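You operate a simulated robot arm through the tools that you are given. There is no shell and no other tool.

Carry out the task below with a simulated robot arm. There is one attempt and no reset: what you move stays moved.

## Task
Pack bearing T25 full at the grease pump and put it in the top drawer below.
Fine: the pump is primed with the red cartridge; shut the drawer.

The check looks at the end state, three seconds after you hand in, the way a careful person would. Anything else that was tipped, shoved, dropped, spilled or broken makes it a failure.

## Robot
A 7-joint arm with a fingered hand, fixed in place. Base frame: the origin is on the floor under the middle of its stand, x ahead of it, y to its left, z up; the work surface is at about z = 89. Readings come in cm, rad, newtons and seconds.
It reaches about 122.8 cm from its shoulder. Its first joint turns from -2.007 to 2.007 rad. Payload 5 kg.
The TCP is the grasp point between the finger pads, 3.2 cm short of the fingertips. In the tool frame z runs along the fingers and y along their closing line. The gripper opens to 16 cm; its body begins 8.9 cm behind the TCP. The gripper is a hand of 4 fingers: y runs from the thumb to the fingers, the wrist lies at [0, 0, -26.7] in the tool frame.
Orientation is told as [roll, pitch, yaw] about the base's x, y, z axes, in that order, counted from this pose: with the fingers straight down and closing along the base's y, the tool's x points along the base's -x, its y along +y and its z along -z.

## Interface
- The arm moves only by the tool step_arm. Its argument "steps" is a list that holds one entry, the list of rows, each a list of 6 numbers: the shift along the tool's x, y, z in m, then the turn, a rotation vector about the tool's x, y, z in degrees. In form: [[[tx, ty, tz, wx, wy, wz], ...]]. A call has 1 to 20 rows; each row is the pose to reach, as a shift and turn from the pose commanded when the call began, along the tool's axes at that moment. Rows are played at 5 a second. More than 5 cm and 0.15 rad between two rows, and nothing of the call is played. Where a pose cannot be reached the arm comes as near as it can. A force on the tool above 40 N (or 10 N above the force at the start of the call, whichever is more), or a blocked arm, ends the call early, and 0.2 s more pass. In this call time passes only in rows, and 0.2 s behind the last. It gives the time, the measured TCP pose, the force on the tool (base axes), the opening and the grip force at its end, in the units of the frame above (readings bear some noise), with the torque about the TCP (base axes, N m) and any sound that the robot's microphone picked up, and new pictures: "views" is both (left out), scene, wrist or none.
- Cameras (640 x 400 px; columns grow to the right, rows downward): "scene" is fixed at [4.94, 64.96, 140.42]; the picture's right is [0.15, -0.99, 0.00], its down [-0.93, -0.14, -0.35] and it looks along [0.35, 0.05, -0.94] (base axes); focal length 214 px, centre (320, 200). "wrist" rides on the gripper at [8, -0.4, -11.4] in the tool frame; the picture's right is [0.05, 1.00, 0.00], its down [-0.82, 0.04, -0.58] and it looks along [-0.58, 0.03, 0.82] (tool axes); focal length 265 px, centre (320, 200). There is no depth. A picture from a camera that has moved, and an enlarged one, comes with that camera's place and axes in the base frame and with its lens.
- lift_body(by): slides the trunk up (or, below 0, down) by that many cm; the arm rides with it, the base frame stays. It gives what a move gives, with no picture.
- curl_fingers(finger1, finger2, finger3, thumb_bend): sets how far each is bent, from 0 (flat) to 1 (curled in); at 0.3 the hand is open as for a grip, at 0.7 the pads meet at the TCP. One left out holds its place. A second passes; each finger stops where it meets its share of the squeeze, and holds until it gets a number again. It is the only way to open and close the hand. It gives what a move gives, with no picture; readings hold the bend of each and the force on the fingers (four entries, about 0 where the hand has none), thumb and palm.
- inspect(camera, box): a new picture of the part [left, top, right, bottom] of that camera's present view, enlarged. The clock stands still meanwhile.
- close_job(): hands the job in; it is judged then, once.

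Nothing tells you positions but the pictures and the camera data. Unless the task says otherwise, let go and move clear before handing in.

The tools are called after "Emit:" by a JSON object that holds its "op" and its "data". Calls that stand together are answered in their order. step_arm: Moves the arm, as the interface text tells. Its arguments: {"type":"object","properties":{"steps":{"type":"array","items":{"type":"array","items":{"type":"array","items":{"type":"number"}}}},"views":{"type":"string","enum":["both","scene","wrist","none"]}},"required":["steps"]} The other tools are called the same way: lift_body (by) moves the trunk up or down; curl_fingers (finger1, finger2, finger3, thumb_bend) moves the fingers one by one; inspect (camera, box) takes an enlarged picture of a part of a camera's view; close_job () hands the job in.

At the start:

```text
time_s: 0.0
tool_pos: [36.14, 52.65, 130.28]
tcp_rot: [0.0, 0.0, 0.0]
wrist_force: [-0.1, 0.3, 0.3]
wrist_torque: [-0.04, 0.01, 0.02]
opening: 15.99
gripper_force: 0.1
shape: jaw
bend: [0.3, 0.3, 0.3, 0.3]
finger forces: [0.0, 0.1, 0.0, 0.1, 0.0, 0.0]
trunk travel left (down, up): [-80.0, 19.0]
```

scene: 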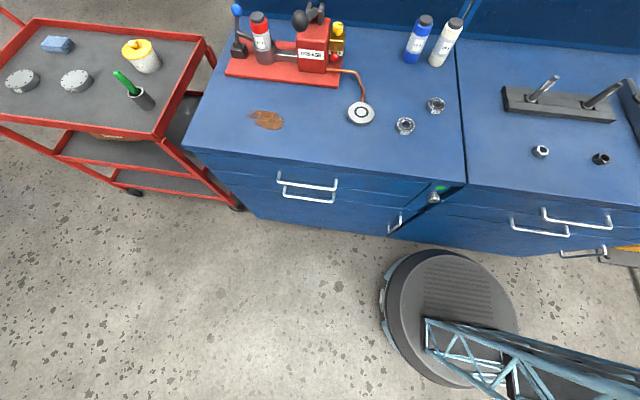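
wrist: 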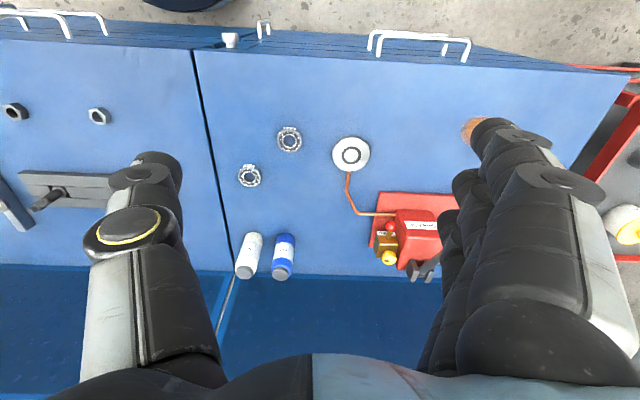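

I see a blue workbench with a red grease pump, a puck-like packer connected by a hose, two small bearings near it, and drawers below. I'll look closely before moving anything.

Emit:
{"op": "inspect", "data": {"camera": "scene", "box": [220, 0, 380, 100]}}

Emit:
{"op": "inspect", "data": {"camera": "scene", "box": [330, 80, 470, 168]}}

Emit:
{"op": "inspect", "data": {"camera": "scene", "box": [180, 140, 480, 260]}}

Emit:
{"op": "inspect", "data": {"camera": "wrist", "box": [220, 100, 460, 290]}}

Emit:
{"op": "inspect", "data": {"camera": "scene", "box": [0, 20, 200, 145]}}

```text
4.00 times, centred on (300, 50) of scene
camera zoom: at [4.94, 64.96, 140.42], right [0.15, -0.99, 0.0], down [-0.93, -0.14, -0.35], along [0.35, 0.05, -0.94], focal length 858 px, centre (400, 800)
```

zoom: 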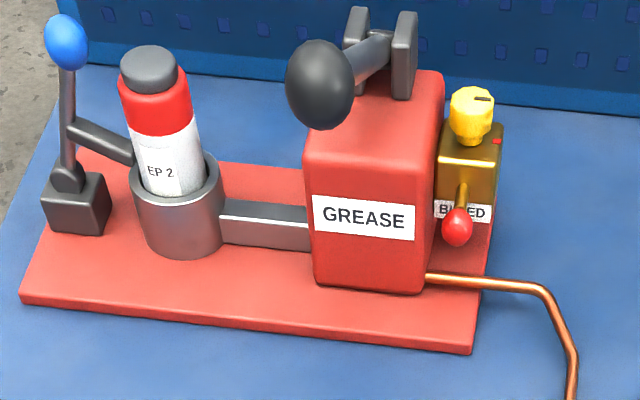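

```text
4.55 times, centred on (400, 124) of scene
camera zoom: at [4.94, 64.96, 140.42], right [0.15, -0.99, 0.0], down [-0.93, -0.14, -0.35], along [0.35, 0.05, -0.94], focal length 975 px, centre (-44, 546)
```

zoom: 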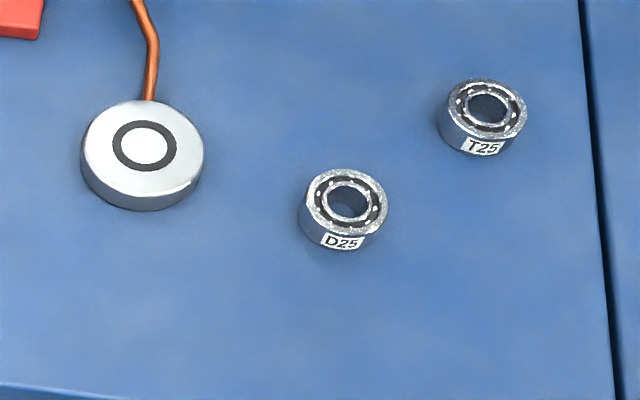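

```text
2.13 times, centred on (330, 200) of scene
camera zoom: at [4.94, 64.96, 140.42], right [0.15, -0.99, 0.0], down [-0.93, -0.14, -0.35], along [0.35, 0.05, -0.94], focal length 458 px, centre (299, 200)
```

zoom: 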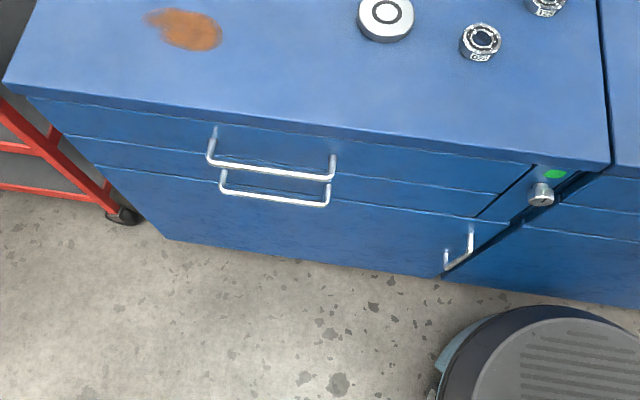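

```text
2.11 times, centred on (340, 195) of wrist
camera zoom: at [28.28, 52.11, 141.7], right [-0.05, 1.0, 0.0], down [0.82, 0.04, 0.58], along [0.58, 0.03, -0.82], focal length 559 px, centre (278, 210)
```

zoom: 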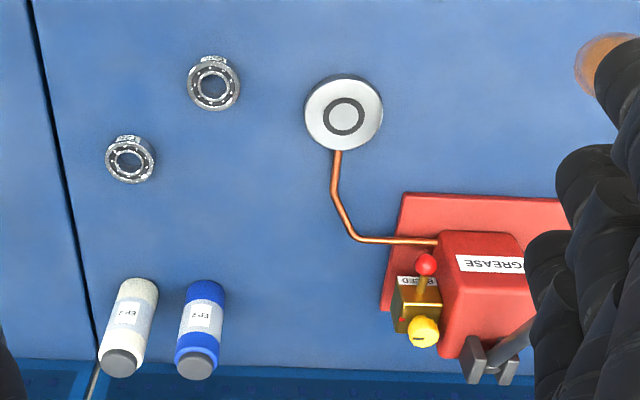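

```text
3.20 times, centred on (100, 82) of scene
camera zoom: at [4.94, 64.96, 140.42], right [0.15, -0.99, 0.0], down [-0.93, -0.14, -0.35], along [0.35, 0.05, -0.94], focal length 686 px, centre (1024, 576)
```

zoom: 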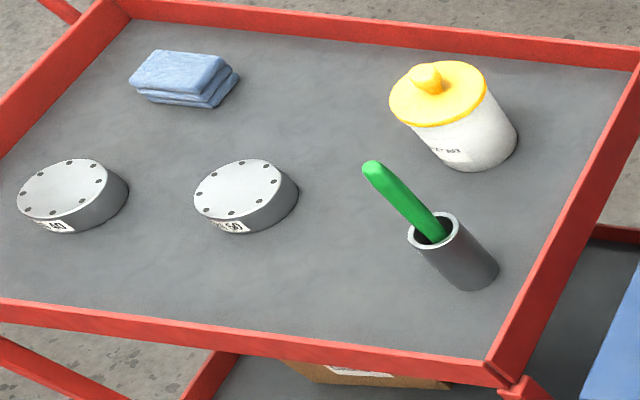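

The GREASE pump carries the red EP 2 cartridge, a black-knobbed pump lever, a bleed block with a yellow dial and a red lever, and a copper line to the packer puck. T25 is the bearing nearer the cabinet gap. I'll move the wrist camera over the pump for a closer look at its controls.

Emit:
{"op": "step_arm", "data": {"steps": [[[-0.01, 0.03, 0, 0, 0, 0], [-0.02, 0.07, 0, 0, 0, 0], [-0.03, 0.11, 0, 0, 0, 0], [-0.04, 0.15, 0, 0, 0, 0], [-0.05, 0.19, 0, 0, 0, 0], [-0.06, 0.23, 0, 0, 0, 0]]], "views": "both"}}

```text
time_s: 1.4
tool_pos: [41.94, 75.93, 130.32]
tcp_rot: [-0.002, 0.001, 0.0]
wrist_force: [-0.7, 0.3, -0.2]
wrist_torque: [-0.05, 0.0, 0.01]
opening: 15.97
gripper_force: 0.0
shape: jaw
bend: [0.3, 0.3, 0.3, 0.3]
finger forces: [0.0, 0.1, 0.0, 0.1, 0.0, 0.0]
trunk travel left (down, up): [-80.0, 19.0]
camera wrist: at [33.95, 75.39, 141.68], right [-0.05, 1.0, 0.0], down [0.82, 0.04, 0.58], along [0.58, 0.03, -0.82], focal length 265 px, centre (320, 200)
```

scene: 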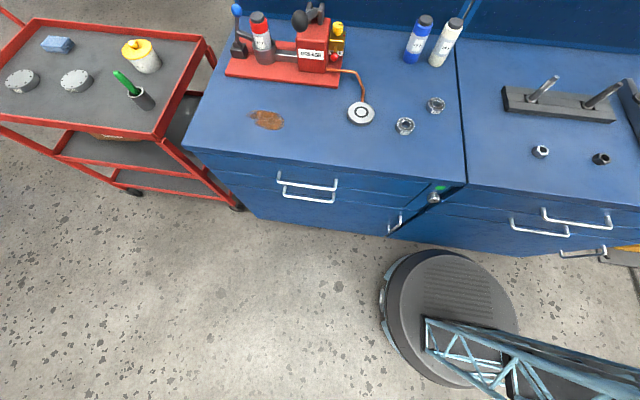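
wrist: 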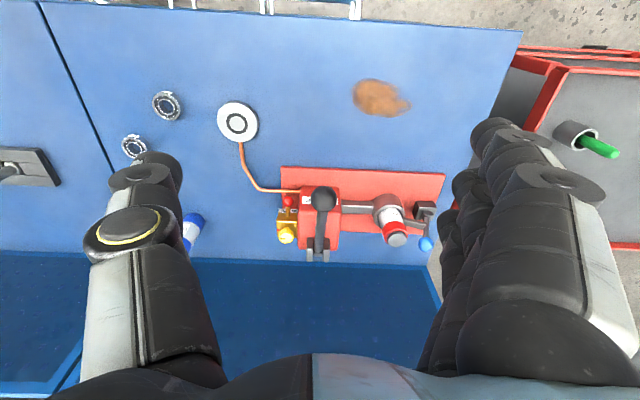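

The pump now sits in the middle of the wrist view. I'll enlarge it to read the levers and dial.

Emit:
{"op": "inspect", "data": {"camera": "wrist", "box": [260, 150, 460, 275]}}

Emit:
{"op": "inspect", "data": {"camera": "wrist", "box": [265, 175, 345, 265]}}

Emit:
{"op": "inspect", "data": {"camera": "wrist", "box": [190, 70, 310, 150]}}

Emit:
{"op": "inspect", "data": {"camera": "scene", "box": [320, 10, 360, 75]}}

Emit:
{"op": "inspect", "data": {"camera": "scene", "box": [380, 170, 470, 240]}}

```text
3.20 times, centred on (360, 212) of wrist
camera zoom: at [33.95, 75.39, 141.68], right [-0.05, 1.0, 0.0], down [0.82, 0.04, 0.58], along [0.58, 0.03, -0.82], focal length 849 px, centre (192, 160)
```

zoom: 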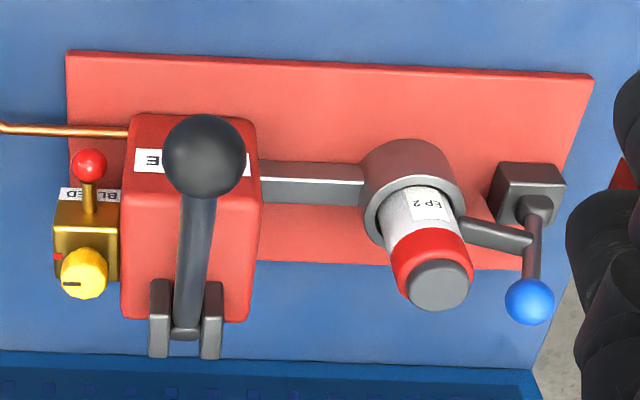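

```text
4.44 times, centred on (305, 220) of wrist
camera zoom: at [33.95, 75.39, 141.68], right [-0.05, 1.0, 0.0], down [0.82, 0.04, 0.58], along [0.58, 0.03, -0.82], focal length 1180 px, centre (387, 111)
```

zoom: 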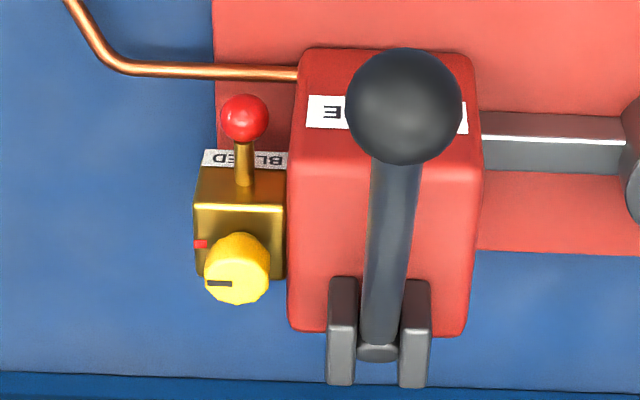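

```text
5.00 times, centred on (250, 110) of wrist
camera zoom: at [33.95, 75.39, 141.68], right [-0.05, 1.0, 0.0], down [0.82, 0.04, 0.58], along [0.58, 0.03, -0.82], focal length 1327 px, centre (670, 650)
```

zoom: 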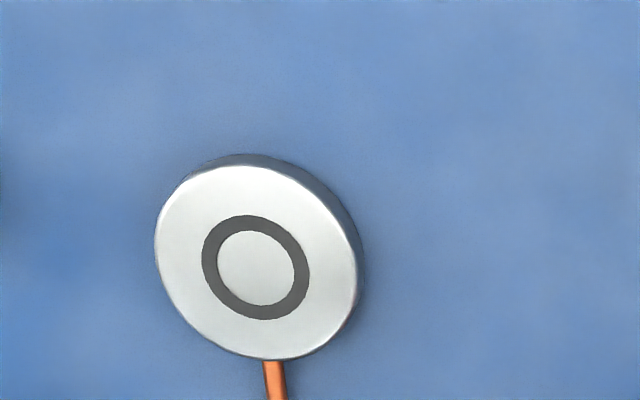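

```text
6.15 times, centred on (340, 42) of scene
camera zoom: at [4.94, 64.96, 140.42], right [0.15, -0.99, 0.0], down [-0.93, -0.14, -0.35], along [0.35, 0.05, -0.94], focal length 1320 px, centre (197, 1169)
```

zoom: 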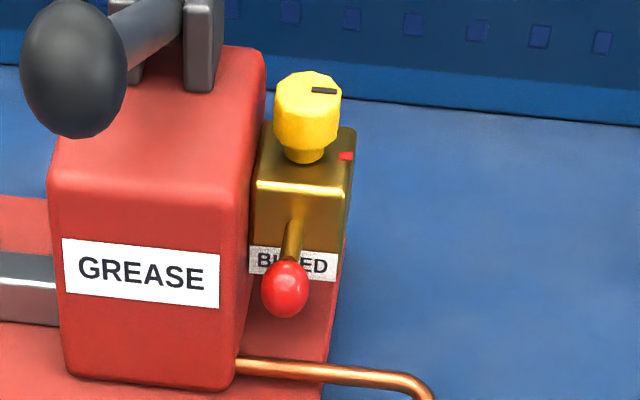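

```text
5.71 times, centred on (425, 205) of scene
camera zoom: at [4.94, 64.96, 140.42], right [0.15, -0.99, 0.0], down [-0.93, -0.14, -0.35], along [0.35, 0.05, -0.94], focal length 1226 px, centre (-280, 171)
```

zoom: 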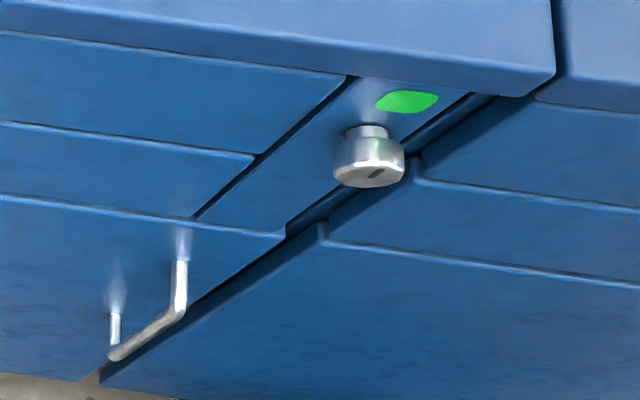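

The bleed dial and red lever look untouched, the lever sits raised with its knob near (55.5, 77, 111), and the lock tag by the drawers is green. Next I'll look closely at the two bearings.

Emit:
{"op": "step_arm", "data": {"steps": [[[-0.003, -0.038, 0.01, 0, 0, 0], [-0.006, -0.076, 0.02, 0, 0, 0], [-0.009, -0.114, 0.04, 0, 0, 0], [-0.012, -0.152, 0.06, 0, 0, 0], [-0.015, -0.19, 0.08, 0, 0, 0], [-0.018, -0.228, 0.1, 0, 0, 0], [-0.021, -0.266, 0.12, 0, 0, 0], [-0.024, -0.304, 0.14, 0, 0, 0], [-0.027, -0.342, 0.16, 0, 0, 0], [-0.03, -0.37, 0.18, 0, 0, 0], [-0.03, -0.38, 0.2, 0, 0, 0]]], "views": "both"}}

Emit:
{"op": "inspect", "data": {"camera": "wrist", "box": [240, 100, 480, 250]}}

```text
time_s: 3.8
tool_pos: [45.34, 37.58, 110.54]
tcp_rot: [-0.001, 0.0, 0.0]
wrist_force: [-0.1, 0.8, 0.1]
wrist_torque: [-0.01, -0.05, -0.01]
opening: 16.01
gripper_force: 0.1
shape: jaw
bend: [0.3, 0.3, 0.3, 0.3]
finger forces: [0.0, 0.0, 0.1, 0.0, 0.1, 0.0]
trunk travel left (down, up): [-80.0, 19.0]
camera wrist: at [37.28, 37.11, 121.88], right [-0.05, 1.0, 0.0], down [0.82, 0.04, 0.58], along [0.58, 0.03, -0.82], focal length 265 px, centre (320, 200)
```

scene: 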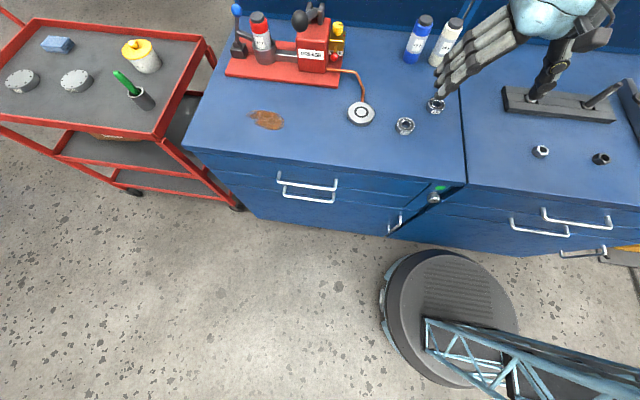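
wrist: 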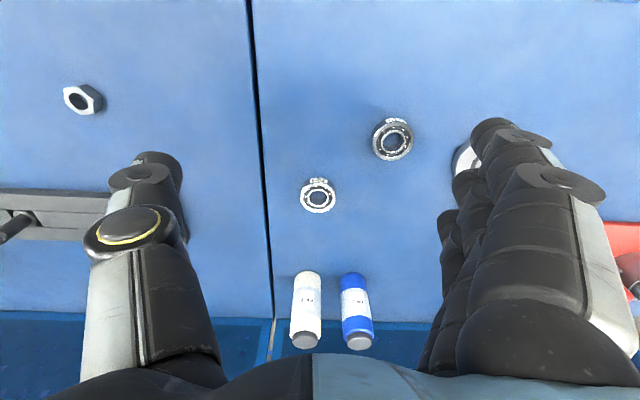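

```text
2.67 times, centred on (360, 175) of wrist
camera zoom: at [37.28, 37.11, 121.88], right [-0.05, 1.0, 0.0], down [0.82, 0.04, 0.58], along [0.58, 0.03, -0.82], focal length 708 px, centre (213, 267)
```

zoom: 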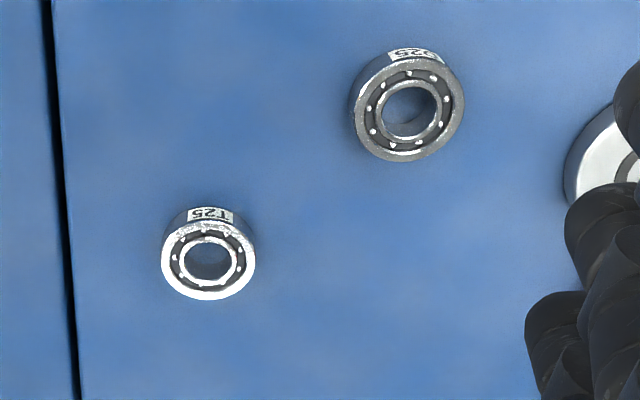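

T25 is confirmed at about (58.9, 38.0) and D25 at about (50, 47). I'll check the hand's finger geometry before descending.

Emit:
{"op": "inspect", "data": {"camera": "scene", "box": [400, 0, 640, 150]}}

Emit:
{"op": "curl_fingers", "data": {"finger1": 0.47, "finger2": 0.47, "finger3": 0.47, "thumb_bend": 0.47}}

Emit:
{"op": "inspect", "data": {"camera": "scene", "box": [400, 0, 640, 150]}}

Emit:
{"op": "inspect", "data": {"camera": "wrist", "box": [0, 0, 640, 400]}}

```text
2.67 times, centred on (520, 75) of scene
camera zoom: at [4.94, 64.96, 140.42], right [0.15, -0.99, 0.0], down [-0.93, -0.14, -0.35], along [0.35, 0.05, -0.94], focal length 572 px, centre (-213, 533)
```

zoom: 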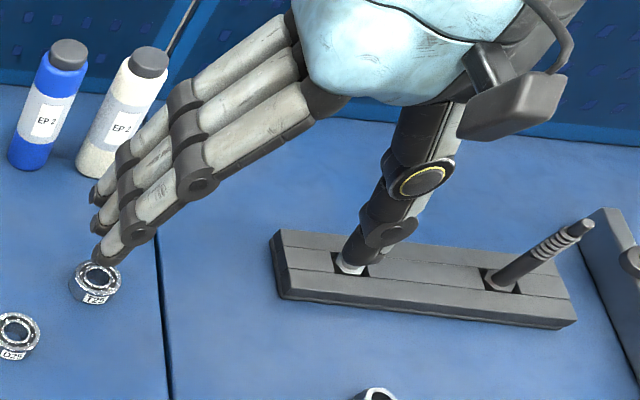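

```text
time_s: 4.8
tool_pos: [45.21, 37.62, 110.71]
tcp_rot: [0.0, 0.0, 0.001]
wrist_force: [0.2, 0.7, 0.6]
wrist_torque: [0.02, 0.02, 0.01]
opening: 10.4
gripper_force: 0.1
shape: fingers
bend: [0.47, 0.47, 0.47, 0.47]
finger forces: [0.0, 0.0, 0.0, 0.1, 0.0, 0.0]
trunk travel left (down, up): [-80.0, 19.0]
```

```text
2.67 times, centred on (520, 75) of scene
camera zoom: at [4.94, 64.96, 140.42], right [0.15, -0.99, 0.0], down [-0.93, -0.14, -0.35], along [0.35, 0.05, -0.94], focal length 572 px, centre (-213, 533)
```

zoom: 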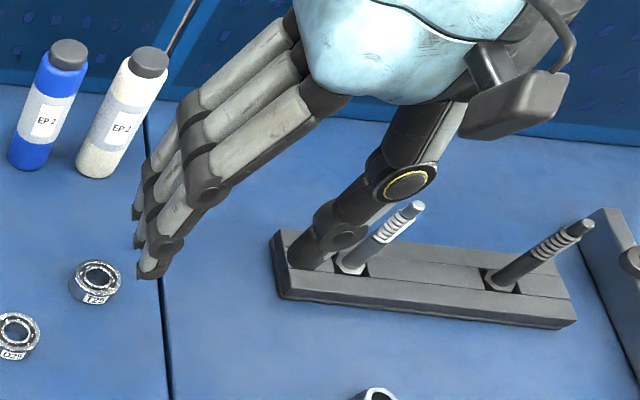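

```text
1.00 times, centred on (320, 200) of wrist (not enlarged: the box is as wide or as high as the picture)
camera zoom: at [37.26, 37.09, 121.95], right [-0.05, 1.0, 0.0], down [0.82, 0.04, 0.58], along [0.58, 0.03, -0.82], focal length 265 px, centre (320, 200)
```

zoom: 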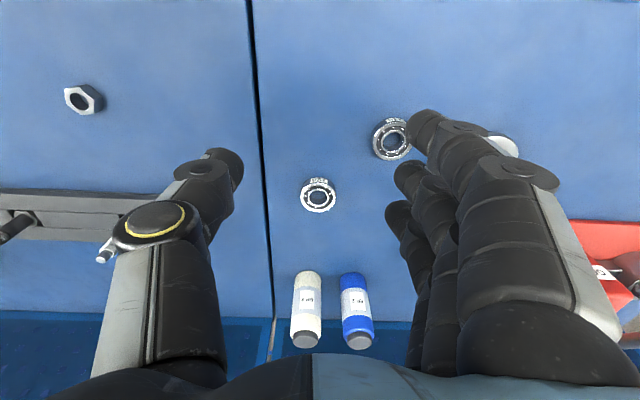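

The fingers sit about 3 cm apart along x with the thumb opposite the middle one. I'll narrow the hand slightly and hover over T25.

Emit:
{"op": "curl_fingers", "data": {"finger1": 0.52, "finger2": 0.52, "finger3": 0.52, "thumb_bend": 0.52}}

Emit:
{"op": "step_arm", "data": {"steps": [[[-0.04, 0.001, 0, 0, 0, 0], [-0.08, 0.002, 0, 0, 0, 0], [-0.12, 0.003, 0, 0, 0, 0], [-0.137, 0.004, 0.02, 0, 0, 0], [-0.137, 0.004, 0.06, 0, 0, 0], [-0.137, 0.004, 0.1, 0, 0, 0], [-0.137, 0.004, 0.1, 0, 0, 0]]], "views": "both"}}

Emit:
{"op": "inspect", "data": {"camera": "scene", "box": [370, 0, 550, 150]}}

```text
time_s: 5.8
tool_pos: [45.29, 37.58, 110.58]
tcp_rot: [0.001, 0.001, -0.002]
wrist_force: [-0.5, -0.8, -0.7]
wrist_torque: [0.01, -0.01, -0.01]
opening: 8.41
gripper_force: 0.0
shape: fingers
bend: [0.52, 0.52, 0.52, 0.52]
finger forces: [0.0, 0.1, 0.0, 0.1, 0.1, 0.0]
trunk travel left (down, up): [-80.0, 19.0]
```

```text
time_s: 7.4
tool_pos: [58.75, 37.31, 100.57]
tcp_rot: [0.0, -0.001, 0.0]
wrist_force: [-0.1, 0.0, 0.7]
wrist_torque: [-0.02, 0.04, -0.02]
opening: 8.43
gripper_force: 0.0
shape: fingers
bend: [0.52, 0.52, 0.52, 0.52]
finger forces: [0.0, 0.0, 0.1, 0.0, 0.1, 0.0]
trunk travel left (down, up): [-80.0, 19.0]
camera wrist: at [50.8, 37.04, 111.86], right [-0.05, 1.0, 0.0], down [0.82, 0.04, 0.58], along [0.58, 0.03, -0.82], focal length 265 px, centre (320, 200)
```

scene: 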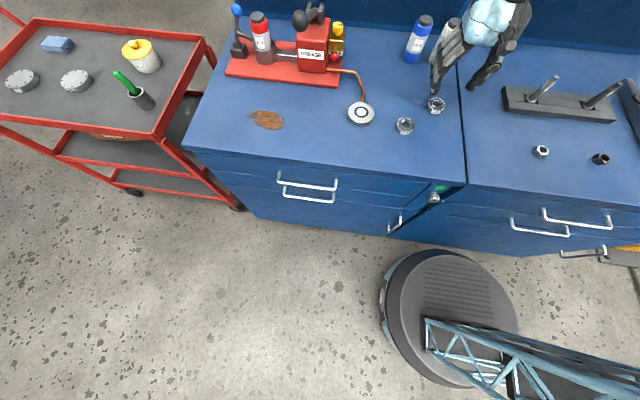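
wrist: 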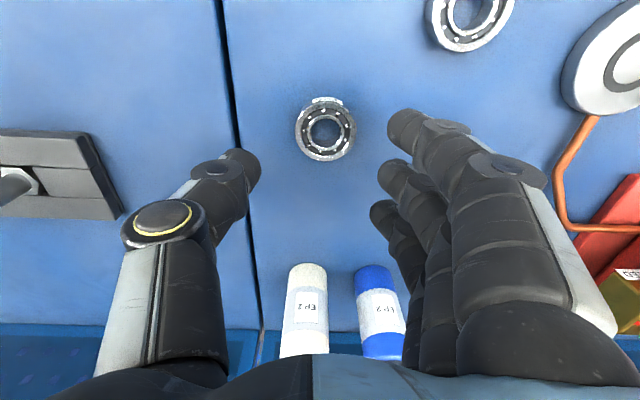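

```text
2.67 times, centred on (460, 75) of scene
camera zoom: at [4.94, 64.96, 140.42], right [0.15, -0.99, 0.0], down [-0.93, -0.14, -0.35], along [0.35, 0.05, -0.94], focal length 572 px, centre (-53, 533)
```

zoom: 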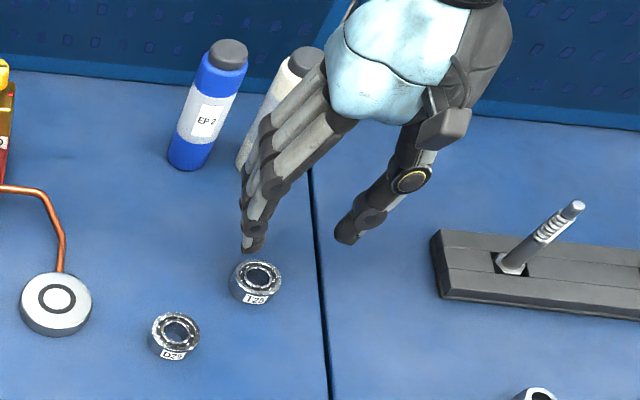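

T25 sits nearly centred under the hand, about 0.3 cm toward +y. I'll come down to just above the bench and check.

Emit:
{"op": "step_arm", "data": {"steps": [[[0.001, 0.003, 0.02, 0, 0, 0], [0.001, 0.003, 0.04, 0, 0, 0], [0.001, 0.003, 0.055, 0, 0, 0], [0.001, 0.003, 0.065, 0, 0, 0], [0.001, 0.003, 0.065, 0, 0, 0]]], "views": "both"}}

Emit:
{"op": "inspect", "data": {"camera": "scene", "box": [400, 60, 500, 130]}}

Emit:
{"op": "inspect", "data": {"camera": "wrist", "box": [200, 80, 460, 260]}}

```text
time_s: 8.6
tool_pos: [58.77, 38.03, 93.83]
tcp_rot: [0.001, -0.001, 0.0]
wrist_force: [0.2, -0.4, 0.5]
wrist_torque: [-0.01, 0.0, -0.03]
opening: 8.4
gripper_force: 0.1
shape: fingers
bend: [0.52, 0.52, 0.52, 0.52]
finger forces: [0.0, 0.0, 0.0, 0.1, 0.0, 0.0]
trunk travel left (down, up): [-80.0, 19.0]
camera wrist: at [50.75, 37.6, 105.26], right [-0.05, 1.0, 0.0], down [0.82, 0.04, 0.58], along [0.58, 0.03, -0.82], focal length 265 px, centre (320, 200)
```

scene: 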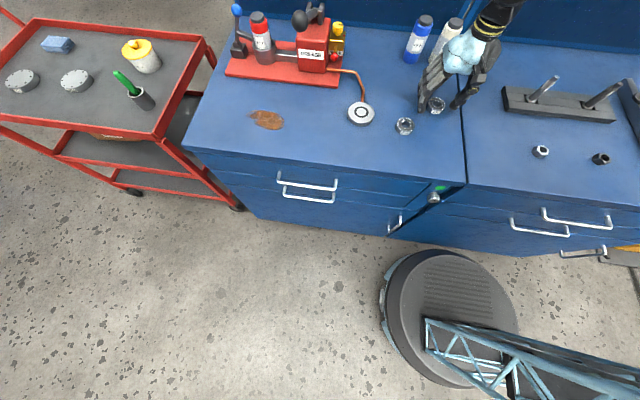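
wrist: 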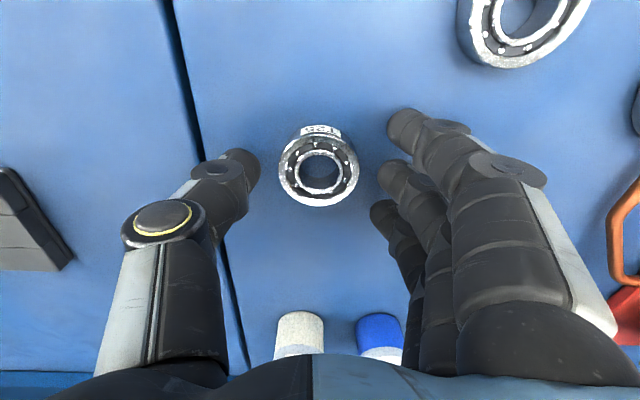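

```text
5.71 times, centred on (450, 95) of scene
camera zoom: at [4.94, 64.96, 140.42], right [0.15, -0.99, 0.0], down [-0.93, -0.14, -0.35], along [0.35, 0.05, -0.94], focal length 1226 px, centre (-423, 800)
```

zoom: 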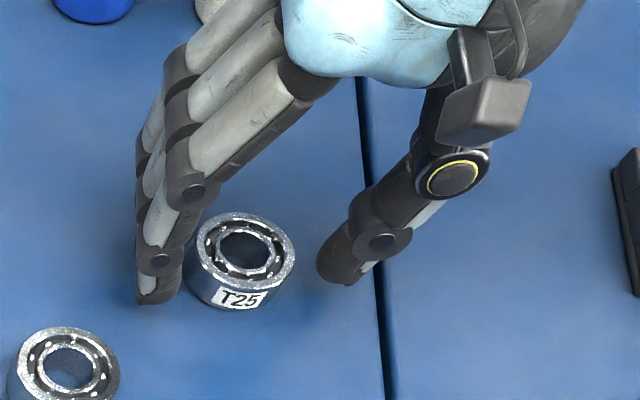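

```text
2.22 times, centred on (330, 170) of wrist
camera zoom: at [50.75, 37.6, 105.26], right [-0.05, 1.0, 0.0], down [0.82, 0.04, 0.58], along [0.58, 0.03, -0.82], focal length 590 px, centre (298, 267)
```

zoom: 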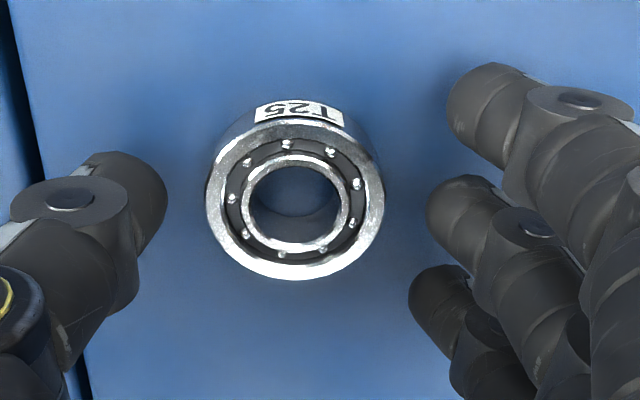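

The bearing is centred between thumb and fingers. I'll lower another centimetre and close gently around its rim.

Emit:
{"op": "step_arm", "data": {"steps": [[[-0.001, 0, 0.005, 0, 0, 0], [-0.002, 0, 0.01, 0, 0, 0], [-0.002, 0, 0.012, 0, 0, 0], [-0.002, 0, 0.012, 0, 0, 0]]], "views": "none"}}

Emit:
{"op": "curl_fingers", "data": {"finger1": 0.6, "finger2": 0.6, "finger3": 0.6, "thumb_bend": 0.6}}

Emit:
{"op": "inspect", "data": {"camera": "wrist", "box": [200, 80, 460, 260]}}

Emit:
{"op": "inspect", "data": {"camera": "scene", "box": [400, 60, 500, 130]}}

```text
time_s: 9.6
tool_pos: [59.17, 38.56, 93.0]
tcp_rot: [0.002, -0.003, 0.002]
wrist_force: [-5.1, -1.8, 24.7]
wrist_torque: [-0.73, 0.46, -0.17]
opening: 8.49
gripper_force: 12.1
shape: fingers
bend: [0.53, 0.52, 0.52, 0.52]
finger forces: [4.6, 2.0, 0.5, 0.0, 16.7, 0.1]
trunk travel left (down, up): [-80.0, 19.0]
stopped in row 4: the force on the tool passed its limit at 42 N (the readings are from after the stop); the commanded pose is now the measured one
```

```text
time_s: 10.6
tool_pos: [59.07, 38.28, 93.05]
tcp_rot: [0.004, -0.005, -0.001]
wrist_force: [0.6, -8.1, 25.9]
wrist_torque: [-1.65, 0.08, 0.03]
opening: 6.46
gripper_force: 13.6
shape: fingers
bend: [0.6, 0.6, 0.6, 0.58]
finger forces: [0.0, 0.2, 0.0, 0.0, 26.6, 0.0]
trunk travel left (down, up): [-80.0, 19.0]
```

```text
2.22 times, centred on (330, 170) of wrist
camera zoom: at [51.12, 37.81, 104.29], right [-0.05, 1.0, 0.0], down [0.81, 0.04, 0.58], along [0.58, 0.03, -0.81], focal length 590 px, centre (298, 267)
```

zoom: 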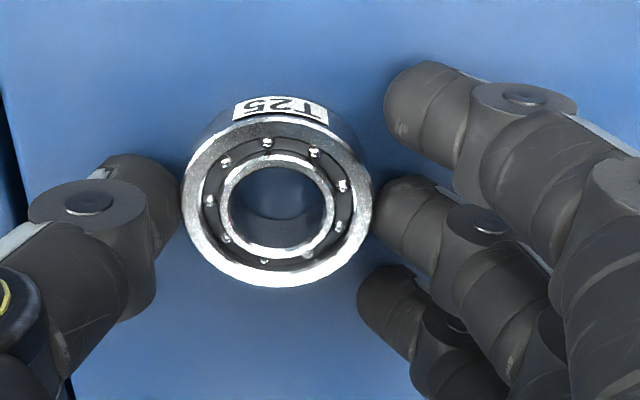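

```text
5.71 times, centred on (450, 95) of scene
camera zoom: at [4.94, 64.96, 140.42], right [0.15, -0.99, 0.0], down [-0.93, -0.14, -0.35], along [0.35, 0.05, -0.94], focal length 1226 px, centre (-423, 800)
```

zoom: 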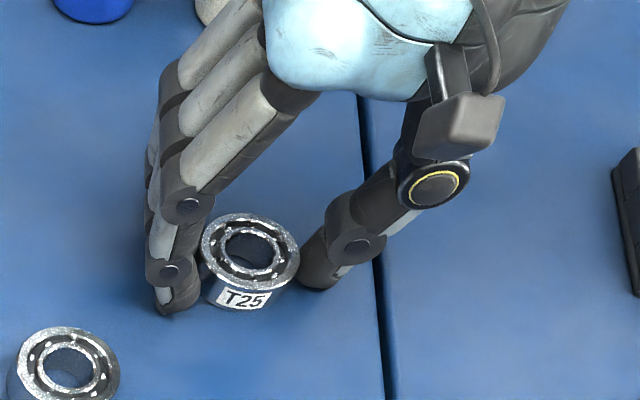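

The thumb tip is pressing on the bench, so I'll raise the hand a few millimetres before finishing the grip.

Emit:
{"op": "step_arm", "data": {"steps": [[[0, 0, -0.003, 0, 0, 0], [0, 0, -0.005, 0, 0, 0], [0, 0, -0.005, 0, 0, 0]]], "views": "none"}}

```text
time_s: 11.4
tool_pos: [59.11, 38.37, 93.17]
tcp_rot: [0.003, -0.002, -0.001]
wrist_force: [0.4, -0.1, -0.2]
wrist_torque: [-0.01, 0.02, -0.01]
opening: 5.83
gripper_force: 2.9
shape: fingers
bend: [0.6, 0.57, 0.6, 0.59]
finger forces: [0.0, 3.1, 0.0, 0.1, 3.0, 0.0]
trunk travel left (down, up): [-80.0, 19.0]
```

The bench contact is gone and the middle finger and thumb now touch the ring lightly. I'll tighten the grip.

Emit:
{"op": "curl_fingers", "data": {"finger1": 0.68, "finger2": 0.68, "finger3": 0.68, "thumb_bend": 0.68}}

Emit:
{"op": "inspect", "data": {"camera": "wrist", "box": [200, 80, 460, 260]}}

Emit:
{"op": "inspect", "data": {"camera": "scene", "box": [400, 60, 500, 130]}}

```text
time_s: 12.4
tool_pos: [59.13, 38.41, 93.29]
tcp_rot: [0.001, -0.001, 0.0]
wrist_force: [1.0, 0.0, -0.8]
wrist_torque: [-0.03, -0.05, 0.01]
opening: 4.73
gripper_force: 14.5
shape: fingers
bend: [0.64, 0.57, 0.66, 0.63]
finger forces: [4.0, 8.8, 1.7, 0.0, 14.7, 0.1]
trunk travel left (down, up): [-80.0, 19.0]
```

```text
2.22 times, centred on (330, 170) of wrist
camera zoom: at [51.15, 37.95, 104.63], right [-0.05, 1.0, 0.0], down [0.81, 0.04, 0.58], along [0.58, 0.03, -0.82], focal length 590 px, centre (298, 267)
```

zoom: 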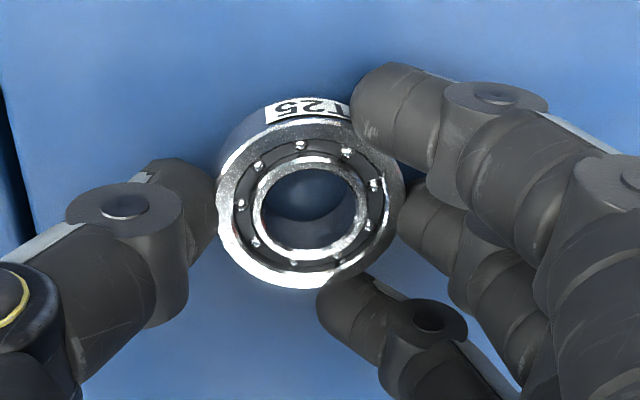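

```text
5.71 times, centred on (450, 95) of scene
camera zoom: at [4.94, 64.96, 140.42], right [0.15, -0.99, 0.0], down [-0.93, -0.14, -0.35], along [0.35, 0.05, -0.94], focal length 1226 px, centre (-423, 800)
```

zoom: 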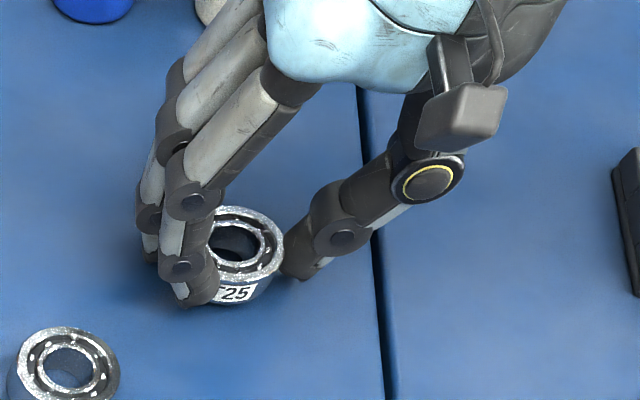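

All four fingers now grip the ring. I'll lift it a few centimetres and confirm it comes along.

Emit:
{"op": "step_arm", "data": {"steps": [[[0, 0, -0.01, 0, 0, 0], [0, 0, -0.025, 0, 0, 0], [0, 0, -0.045, 0, 0, 0], [0, 0, -0.07, 0, 0, 0], [0, 0, -0.09, 0, 0, 0], [0, 0, -0.09, 0, 0, 0]]], "views": "both"}}

Emit:
{"op": "inspect", "data": {"camera": "wrist", "box": [200, 80, 460, 260]}}

Emit:
{"op": "inspect", "data": {"camera": "scene", "box": [400, 30, 500, 130]}}

```text
time_s: 13.8
tool_pos: [59.32, 38.43, 102.35]
tcp_rot: [0.001, -0.003, -0.001]
wrist_force: [-0.4, -0.1, -1.4]
wrist_torque: [-0.02, -0.01, 0.02]
opening: 4.69
gripper_force: 15.2
shape: fingers
bend: [0.64, 0.57, 0.66, 0.63]
finger forces: [4.2, 8.9, 1.7, 0.0, 14.7, 0.0]
trunk travel left (down, up): [-80.0, 19.0]
camera wrist: at [51.16, 38.0, 113.7], right [-0.05, 1.0, 0.0], down [0.81, 0.04, 0.58], along [0.58, 0.03, -0.82], focal length 265 px, centre (320, 200)
```

scene: 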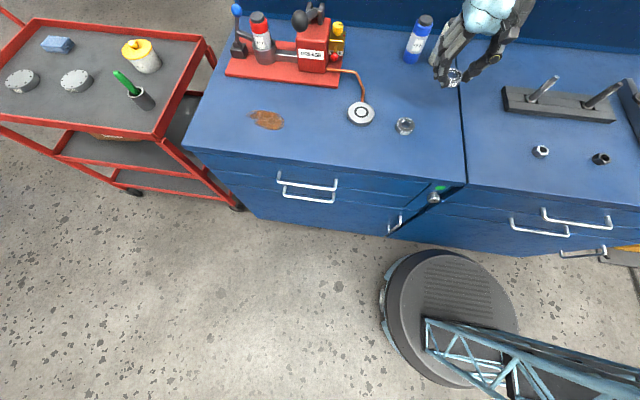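
wrist: 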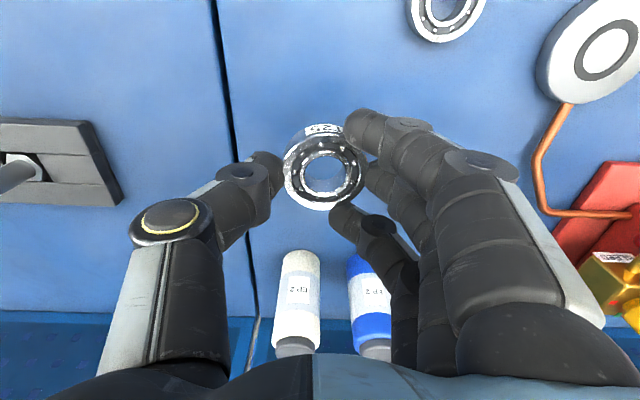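

```text
2.22 times, centred on (330, 170) of wrist
camera zoom: at [51.16, 38.0, 113.7], right [-0.05, 1.0, 0.0], down [0.81, 0.04, 0.58], along [0.58, 0.03, -0.82], focal length 590 px, centre (298, 267)
```

zoom: 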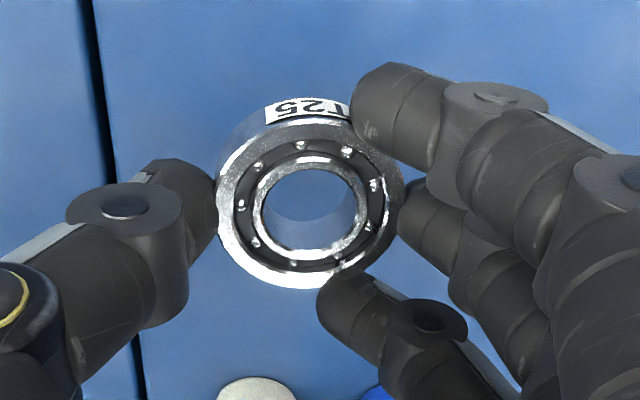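

```text
4.00 times, centred on (450, 80) of scene
camera zoom: at [4.94, 64.96, 140.42], right [0.15, -0.99, 0.0], down [-0.93, -0.14, -0.35], along [0.35, 0.05, -0.94], focal length 858 px, centre (-200, 680)
```

zoom: 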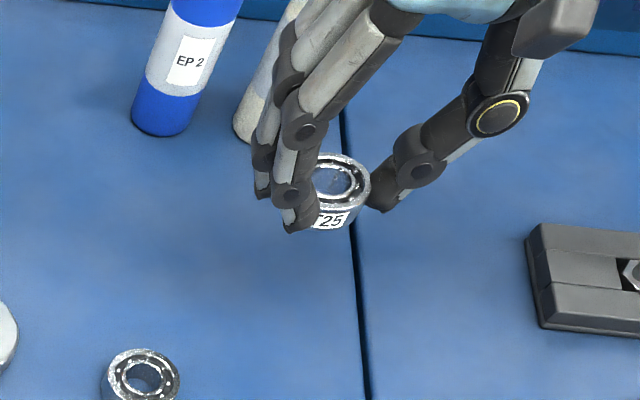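

T25 is held level, with its bottom about 4.2 cm below the TCP. Next I'll carry it over the packer puck at about (52.3, 60.0).

Emit:
{"op": "step_arm", "data": {"steps": [[[0.01, 0.035, 0, 0, 0, 0], [0.025, 0.075, 0, 0, 0, 0], [0.04, 0.115, 0, 0, 0, 0], [0.055, 0.155, 0, 0, 0, 0], [0.065, 0.19, 0, 0, 0, 0], [0.069, 0.213, 0, 0, 0, 0], [0.069, 0.213, 0.02, 0, 0, 0], [0.069, 0.213, 0.03, 0, 0, 0], [0.069, 0.213, 0.03, 0, 0, 0]]], "views": "both"}}

Emit:
{"op": "inspect", "data": {"camera": "wrist", "box": [200, 80, 460, 260]}}

Emit:
{"op": "inspect", "data": {"camera": "scene", "box": [310, 40, 430, 140]}}

```text
time_s: 15.8
tool_pos: [52.4, 59.82, 99.33]
tcp_rot: [0.003, -0.003, 0.001]
wrist_force: [0.0, 0.4, -1.9]
wrist_torque: [0.0, 0.0, 0.02]
opening: 4.7
gripper_force: 15.1
shape: fingers
bend: [0.64, 0.57, 0.66, 0.63]
finger forces: [4.1, 9.0, 1.6, 0.1, 14.9, 0.0]
trunk travel left (down, up): [-80.0, 19.0]
camera wrist: at [44.31, 59.36, 110.69], right [-0.05, 1.0, 0.0], down [0.81, 0.04, 0.58], along [0.58, 0.03, -0.82], focal length 265 px, centre (320, 200)
```

scene: 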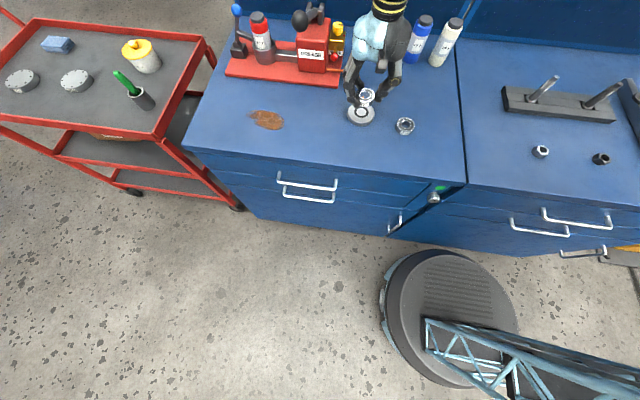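
wrist: 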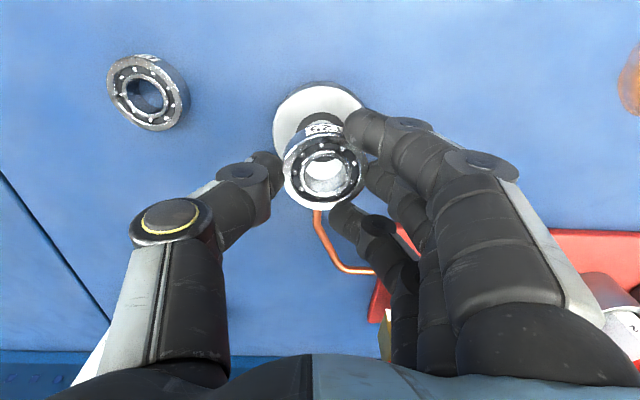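

```text
2.22 times, centred on (330, 170) of wrist
camera zoom: at [44.31, 59.36, 110.69], right [-0.05, 1.0, 0.0], down [0.81, 0.04, 0.58], along [0.58, 0.03, -0.82], focal length 590 px, centre (298, 267)
```

zoom: 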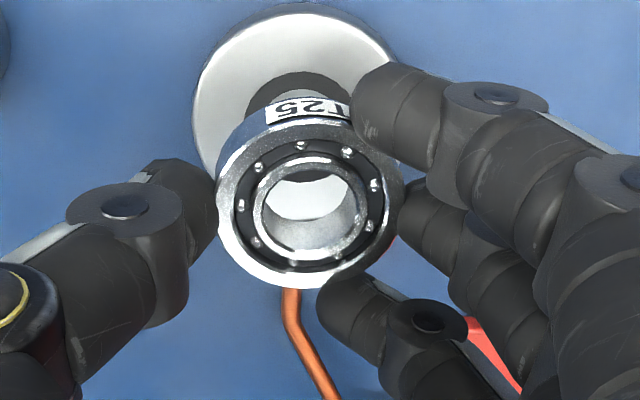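

```text
4.00 times, centred on (370, 90) of scene
camera zoom: at [4.94, 64.96, 140.42], right [0.15, -0.99, 0.0], down [-0.93, -0.14, -0.35], along [0.35, 0.05, -0.94], focal length 858 px, centre (120, 640)
```

zoom: 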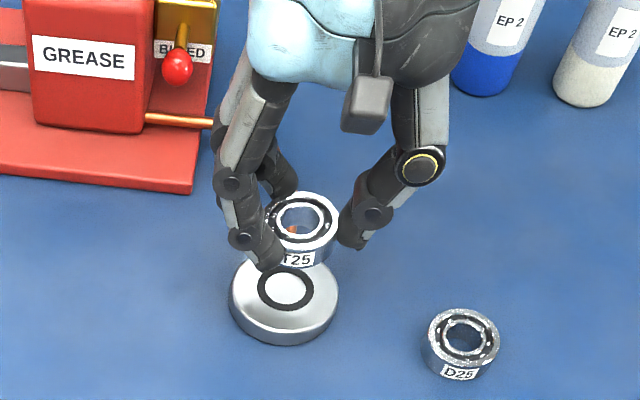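

The bearing is about 3 mm too far in +x of the puck centre. I'll correct that and lower it close to the plate.

Emit:
{"op": "step_arm", "data": {"steps": [[[0.003, -0.001, 0.01, 0, 0, 0], [0.003, -0.001, 0.02, 0, 0, 0], [0.003, -0.001, 0.03, 0, 0, 0], [0.003, -0.001, 0.034, 0, 0, 0], [0.003, -0.001, 0.034, 0, 0, 0]]], "views": "both"}}

Emit:
{"op": "inspect", "data": {"camera": "scene", "box": [310, 60, 410, 140]}}

Emit:
{"op": "inspect", "data": {"camera": "wrist", "box": [200, 80, 460, 260]}}

```text
time_s: 17.0
tool_pos: [52.04, 59.87, 95.78]
tcp_rot: [0.002, -0.001, -0.001]
wrist_force: [-0.3, 0.9, -1.7]
wrist_torque: [0.02, -0.01, -0.03]
opening: 4.7
gripper_force: 14.6
shape: fingers
bend: [0.64, 0.57, 0.66, 0.63]
finger forces: [4.1, 8.9, 1.7, 0.0, 14.7, 0.1]
trunk travel left (down, up): [-80.0, 19.0]
camera wrist: at [43.98, 59.35, 107.16], right [-0.05, 1.0, 0.0], down [0.81, 0.04, 0.58], along [0.58, 0.03, -0.82], focal length 265 px, centre (320, 200)
```

scene: 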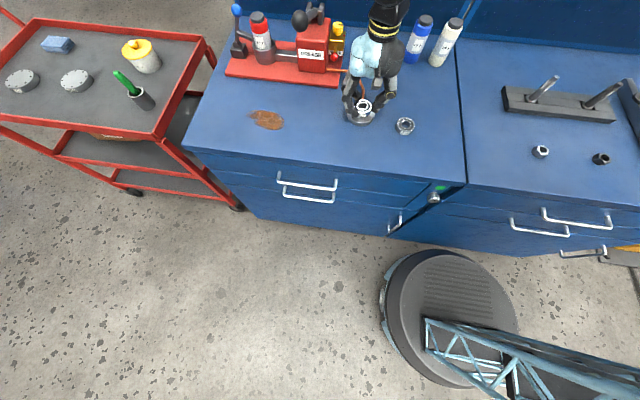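
wrist: 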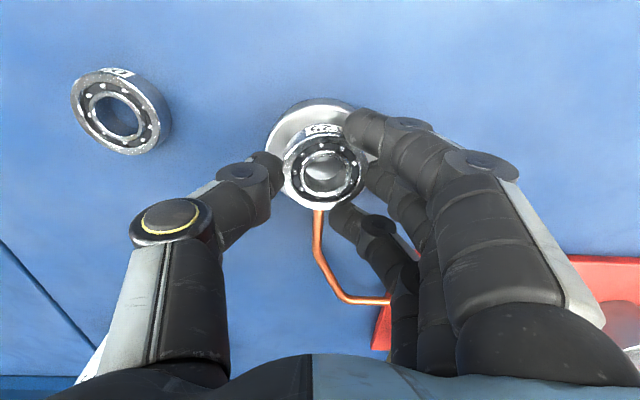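

```text
5.00 times, centred on (360, 100) of scene
camera zoom: at [4.94, 64.96, 140.42], right [0.15, -0.99, 0.0], down [-0.93, -0.14, -0.35], along [0.35, 0.05, -0.94], focal length 1072 px, centre (120, 700)
```

zoom: 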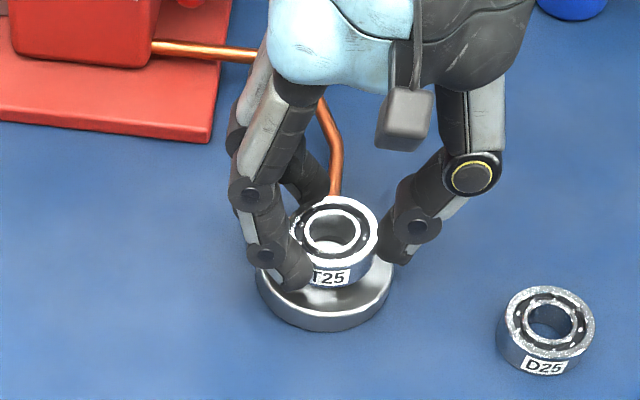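

```text
2.22 times, centred on (330, 170) of wrist
camera zoom: at [43.98, 59.35, 107.16], right [-0.05, 1.0, 0.0], down [0.81, 0.04, 0.58], along [0.58, 0.03, -0.82], focal length 590 px, centre (298, 267)
```

zoom: 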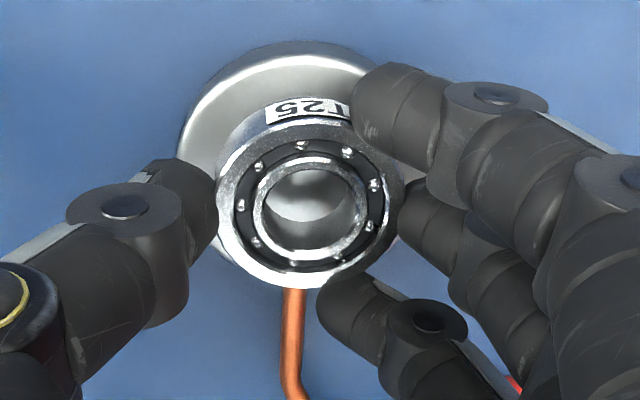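

The bearing is lined up with the puck. I'll make the final small descent to touch the plate.

Emit:
{"op": "step_arm", "data": {"steps": [[[0, 0, 0.002, 0, 0, 0], [0, 0, 0.004, 0, 0, 0], [0, 0, 0.006, 0, 0, 0], [0, 0, 0.006, 0, 0, 0]]], "views": "none"}}

Emit:
{"op": "inspect", "data": {"camera": "scene", "box": [330, 80, 400, 136]}}

```text
time_s: 18.0
tool_pos: [51.94, 59.68, 95.27]
tcp_rot: [0.002, 0.0, 0.0]
wrist_force: [0.5, -0.8, -1.6]
wrist_torque: [0.0, 0.03, 0.02]
opening: 4.7
gripper_force: 15.0
shape: fingers
bend: [0.64, 0.57, 0.66, 0.63]
finger forces: [4.1, 8.8, 1.7, 0.1, 14.7, 0.1]
trunk travel left (down, up): [-80.0, 19.0]
```

```text
7.14 times, centred on (365, 108) of scene
camera zoom: at [4.94, 64.96, 140.42], right [0.15, -0.99, 0.0], down [-0.93, -0.14, -0.35], along [0.35, 0.05, -0.94], focal length 1532 px, centre (-1, 857)
```

zoom: 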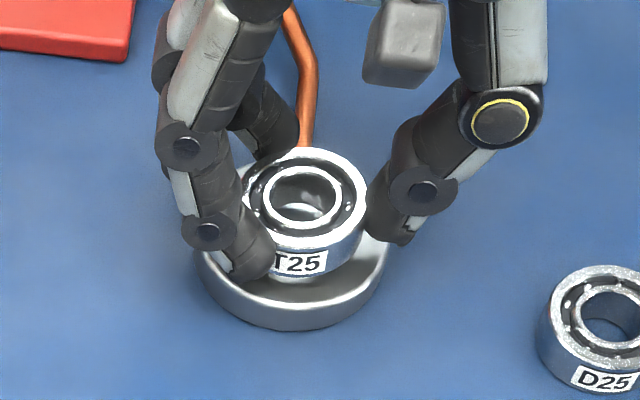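

No contact yet. I'll creep down further.

Emit:
{"op": "step_arm", "data": {"steps": [[[0, 0, 0.0015, 0, 0, 0], [0, 0, 0.003, 0, 0, 0], [0, 0, 0.003, 0, 0, 0]]], "views": "none"}}

Emit:
{"op": "inspect", "data": {"camera": "scene", "box": [330, 80, 400, 136]}}

```text
time_s: 18.8
tool_pos: [52.08, 59.76, 95.07]
tcp_rot: [0.003, -0.001, 0.0]
wrist_force: [-0.8, -0.3, -1.7]
wrist_torque: [0.01, 0.01, -0.01]
opening: 4.71
gripper_force: 14.4
shape: fingers
bend: [0.64, 0.57, 0.66, 0.63]
finger forces: [4.1, 8.8, 1.7, 0.0, 14.7, 0.1]
trunk travel left (down, up): [-80.0, 19.0]
```

```text
7.14 times, centred on (365, 108) of scene
camera zoom: at [4.94, 64.96, 140.42], right [0.15, -0.99, 0.0], down [-0.93, -0.14, -0.35], along [0.35, 0.05, -0.94], focal length 1532 px, centre (-1, 857)
```

zoom: 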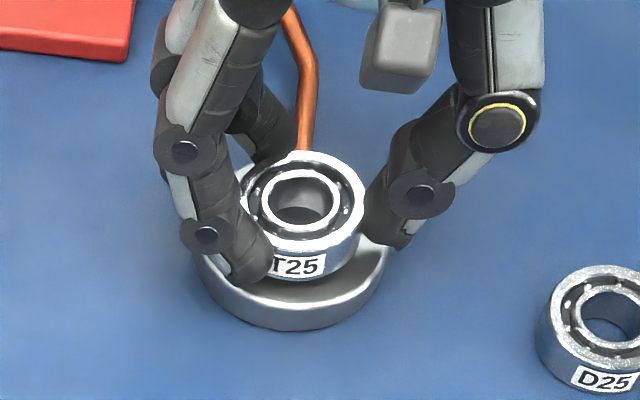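

The bearing is a couple of millimetres short in x, so I'll nudge it and continue down to contact.

Emit:
{"op": "step_arm", "data": {"steps": [[[-0.0025, 0.0005, 0.0, 0, 0, 0], [-0.0025, 0.0005, 0.002, 0, 0, 0], [-0.0025, 0.0005, 0.004, 0, 0, 0], [-0.0025, 0.0005, 0.004, 0, 0, 0]]], "views": "none"}}

Emit:
{"op": "inspect", "data": {"camera": "scene", "box": [330, 80, 400, 136]}}

```text
time_s: 19.8
tool_pos: [52.17, 59.68, 94.68]
tcp_rot: [0.001, 0.0, 0.0]
wrist_force: [0.5, 0.3, 0.4]
wrist_torque: [0.04, -0.01, -0.01]
opening: 4.75
gripper_force: 14.5
shape: fingers
bend: [0.64, 0.57, 0.66, 0.63]
finger forces: [4.2, 8.8, 1.7, 0.0, 14.9, 0.0]
trunk travel left (down, up): [-80.0, 19.0]
```

```text
7.14 times, centred on (365, 108) of scene
camera zoom: at [4.94, 64.96, 140.42], right [0.15, -0.99, 0.0], down [-0.93, -0.14, -0.35], along [0.35, 0.05, -0.94], focal length 1532 px, centre (-1, 857)
```

zoom: 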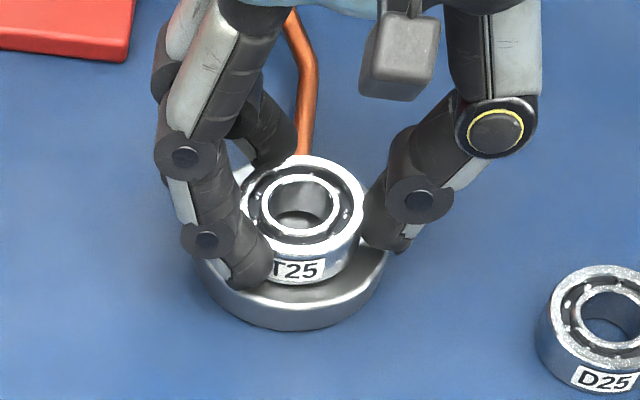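

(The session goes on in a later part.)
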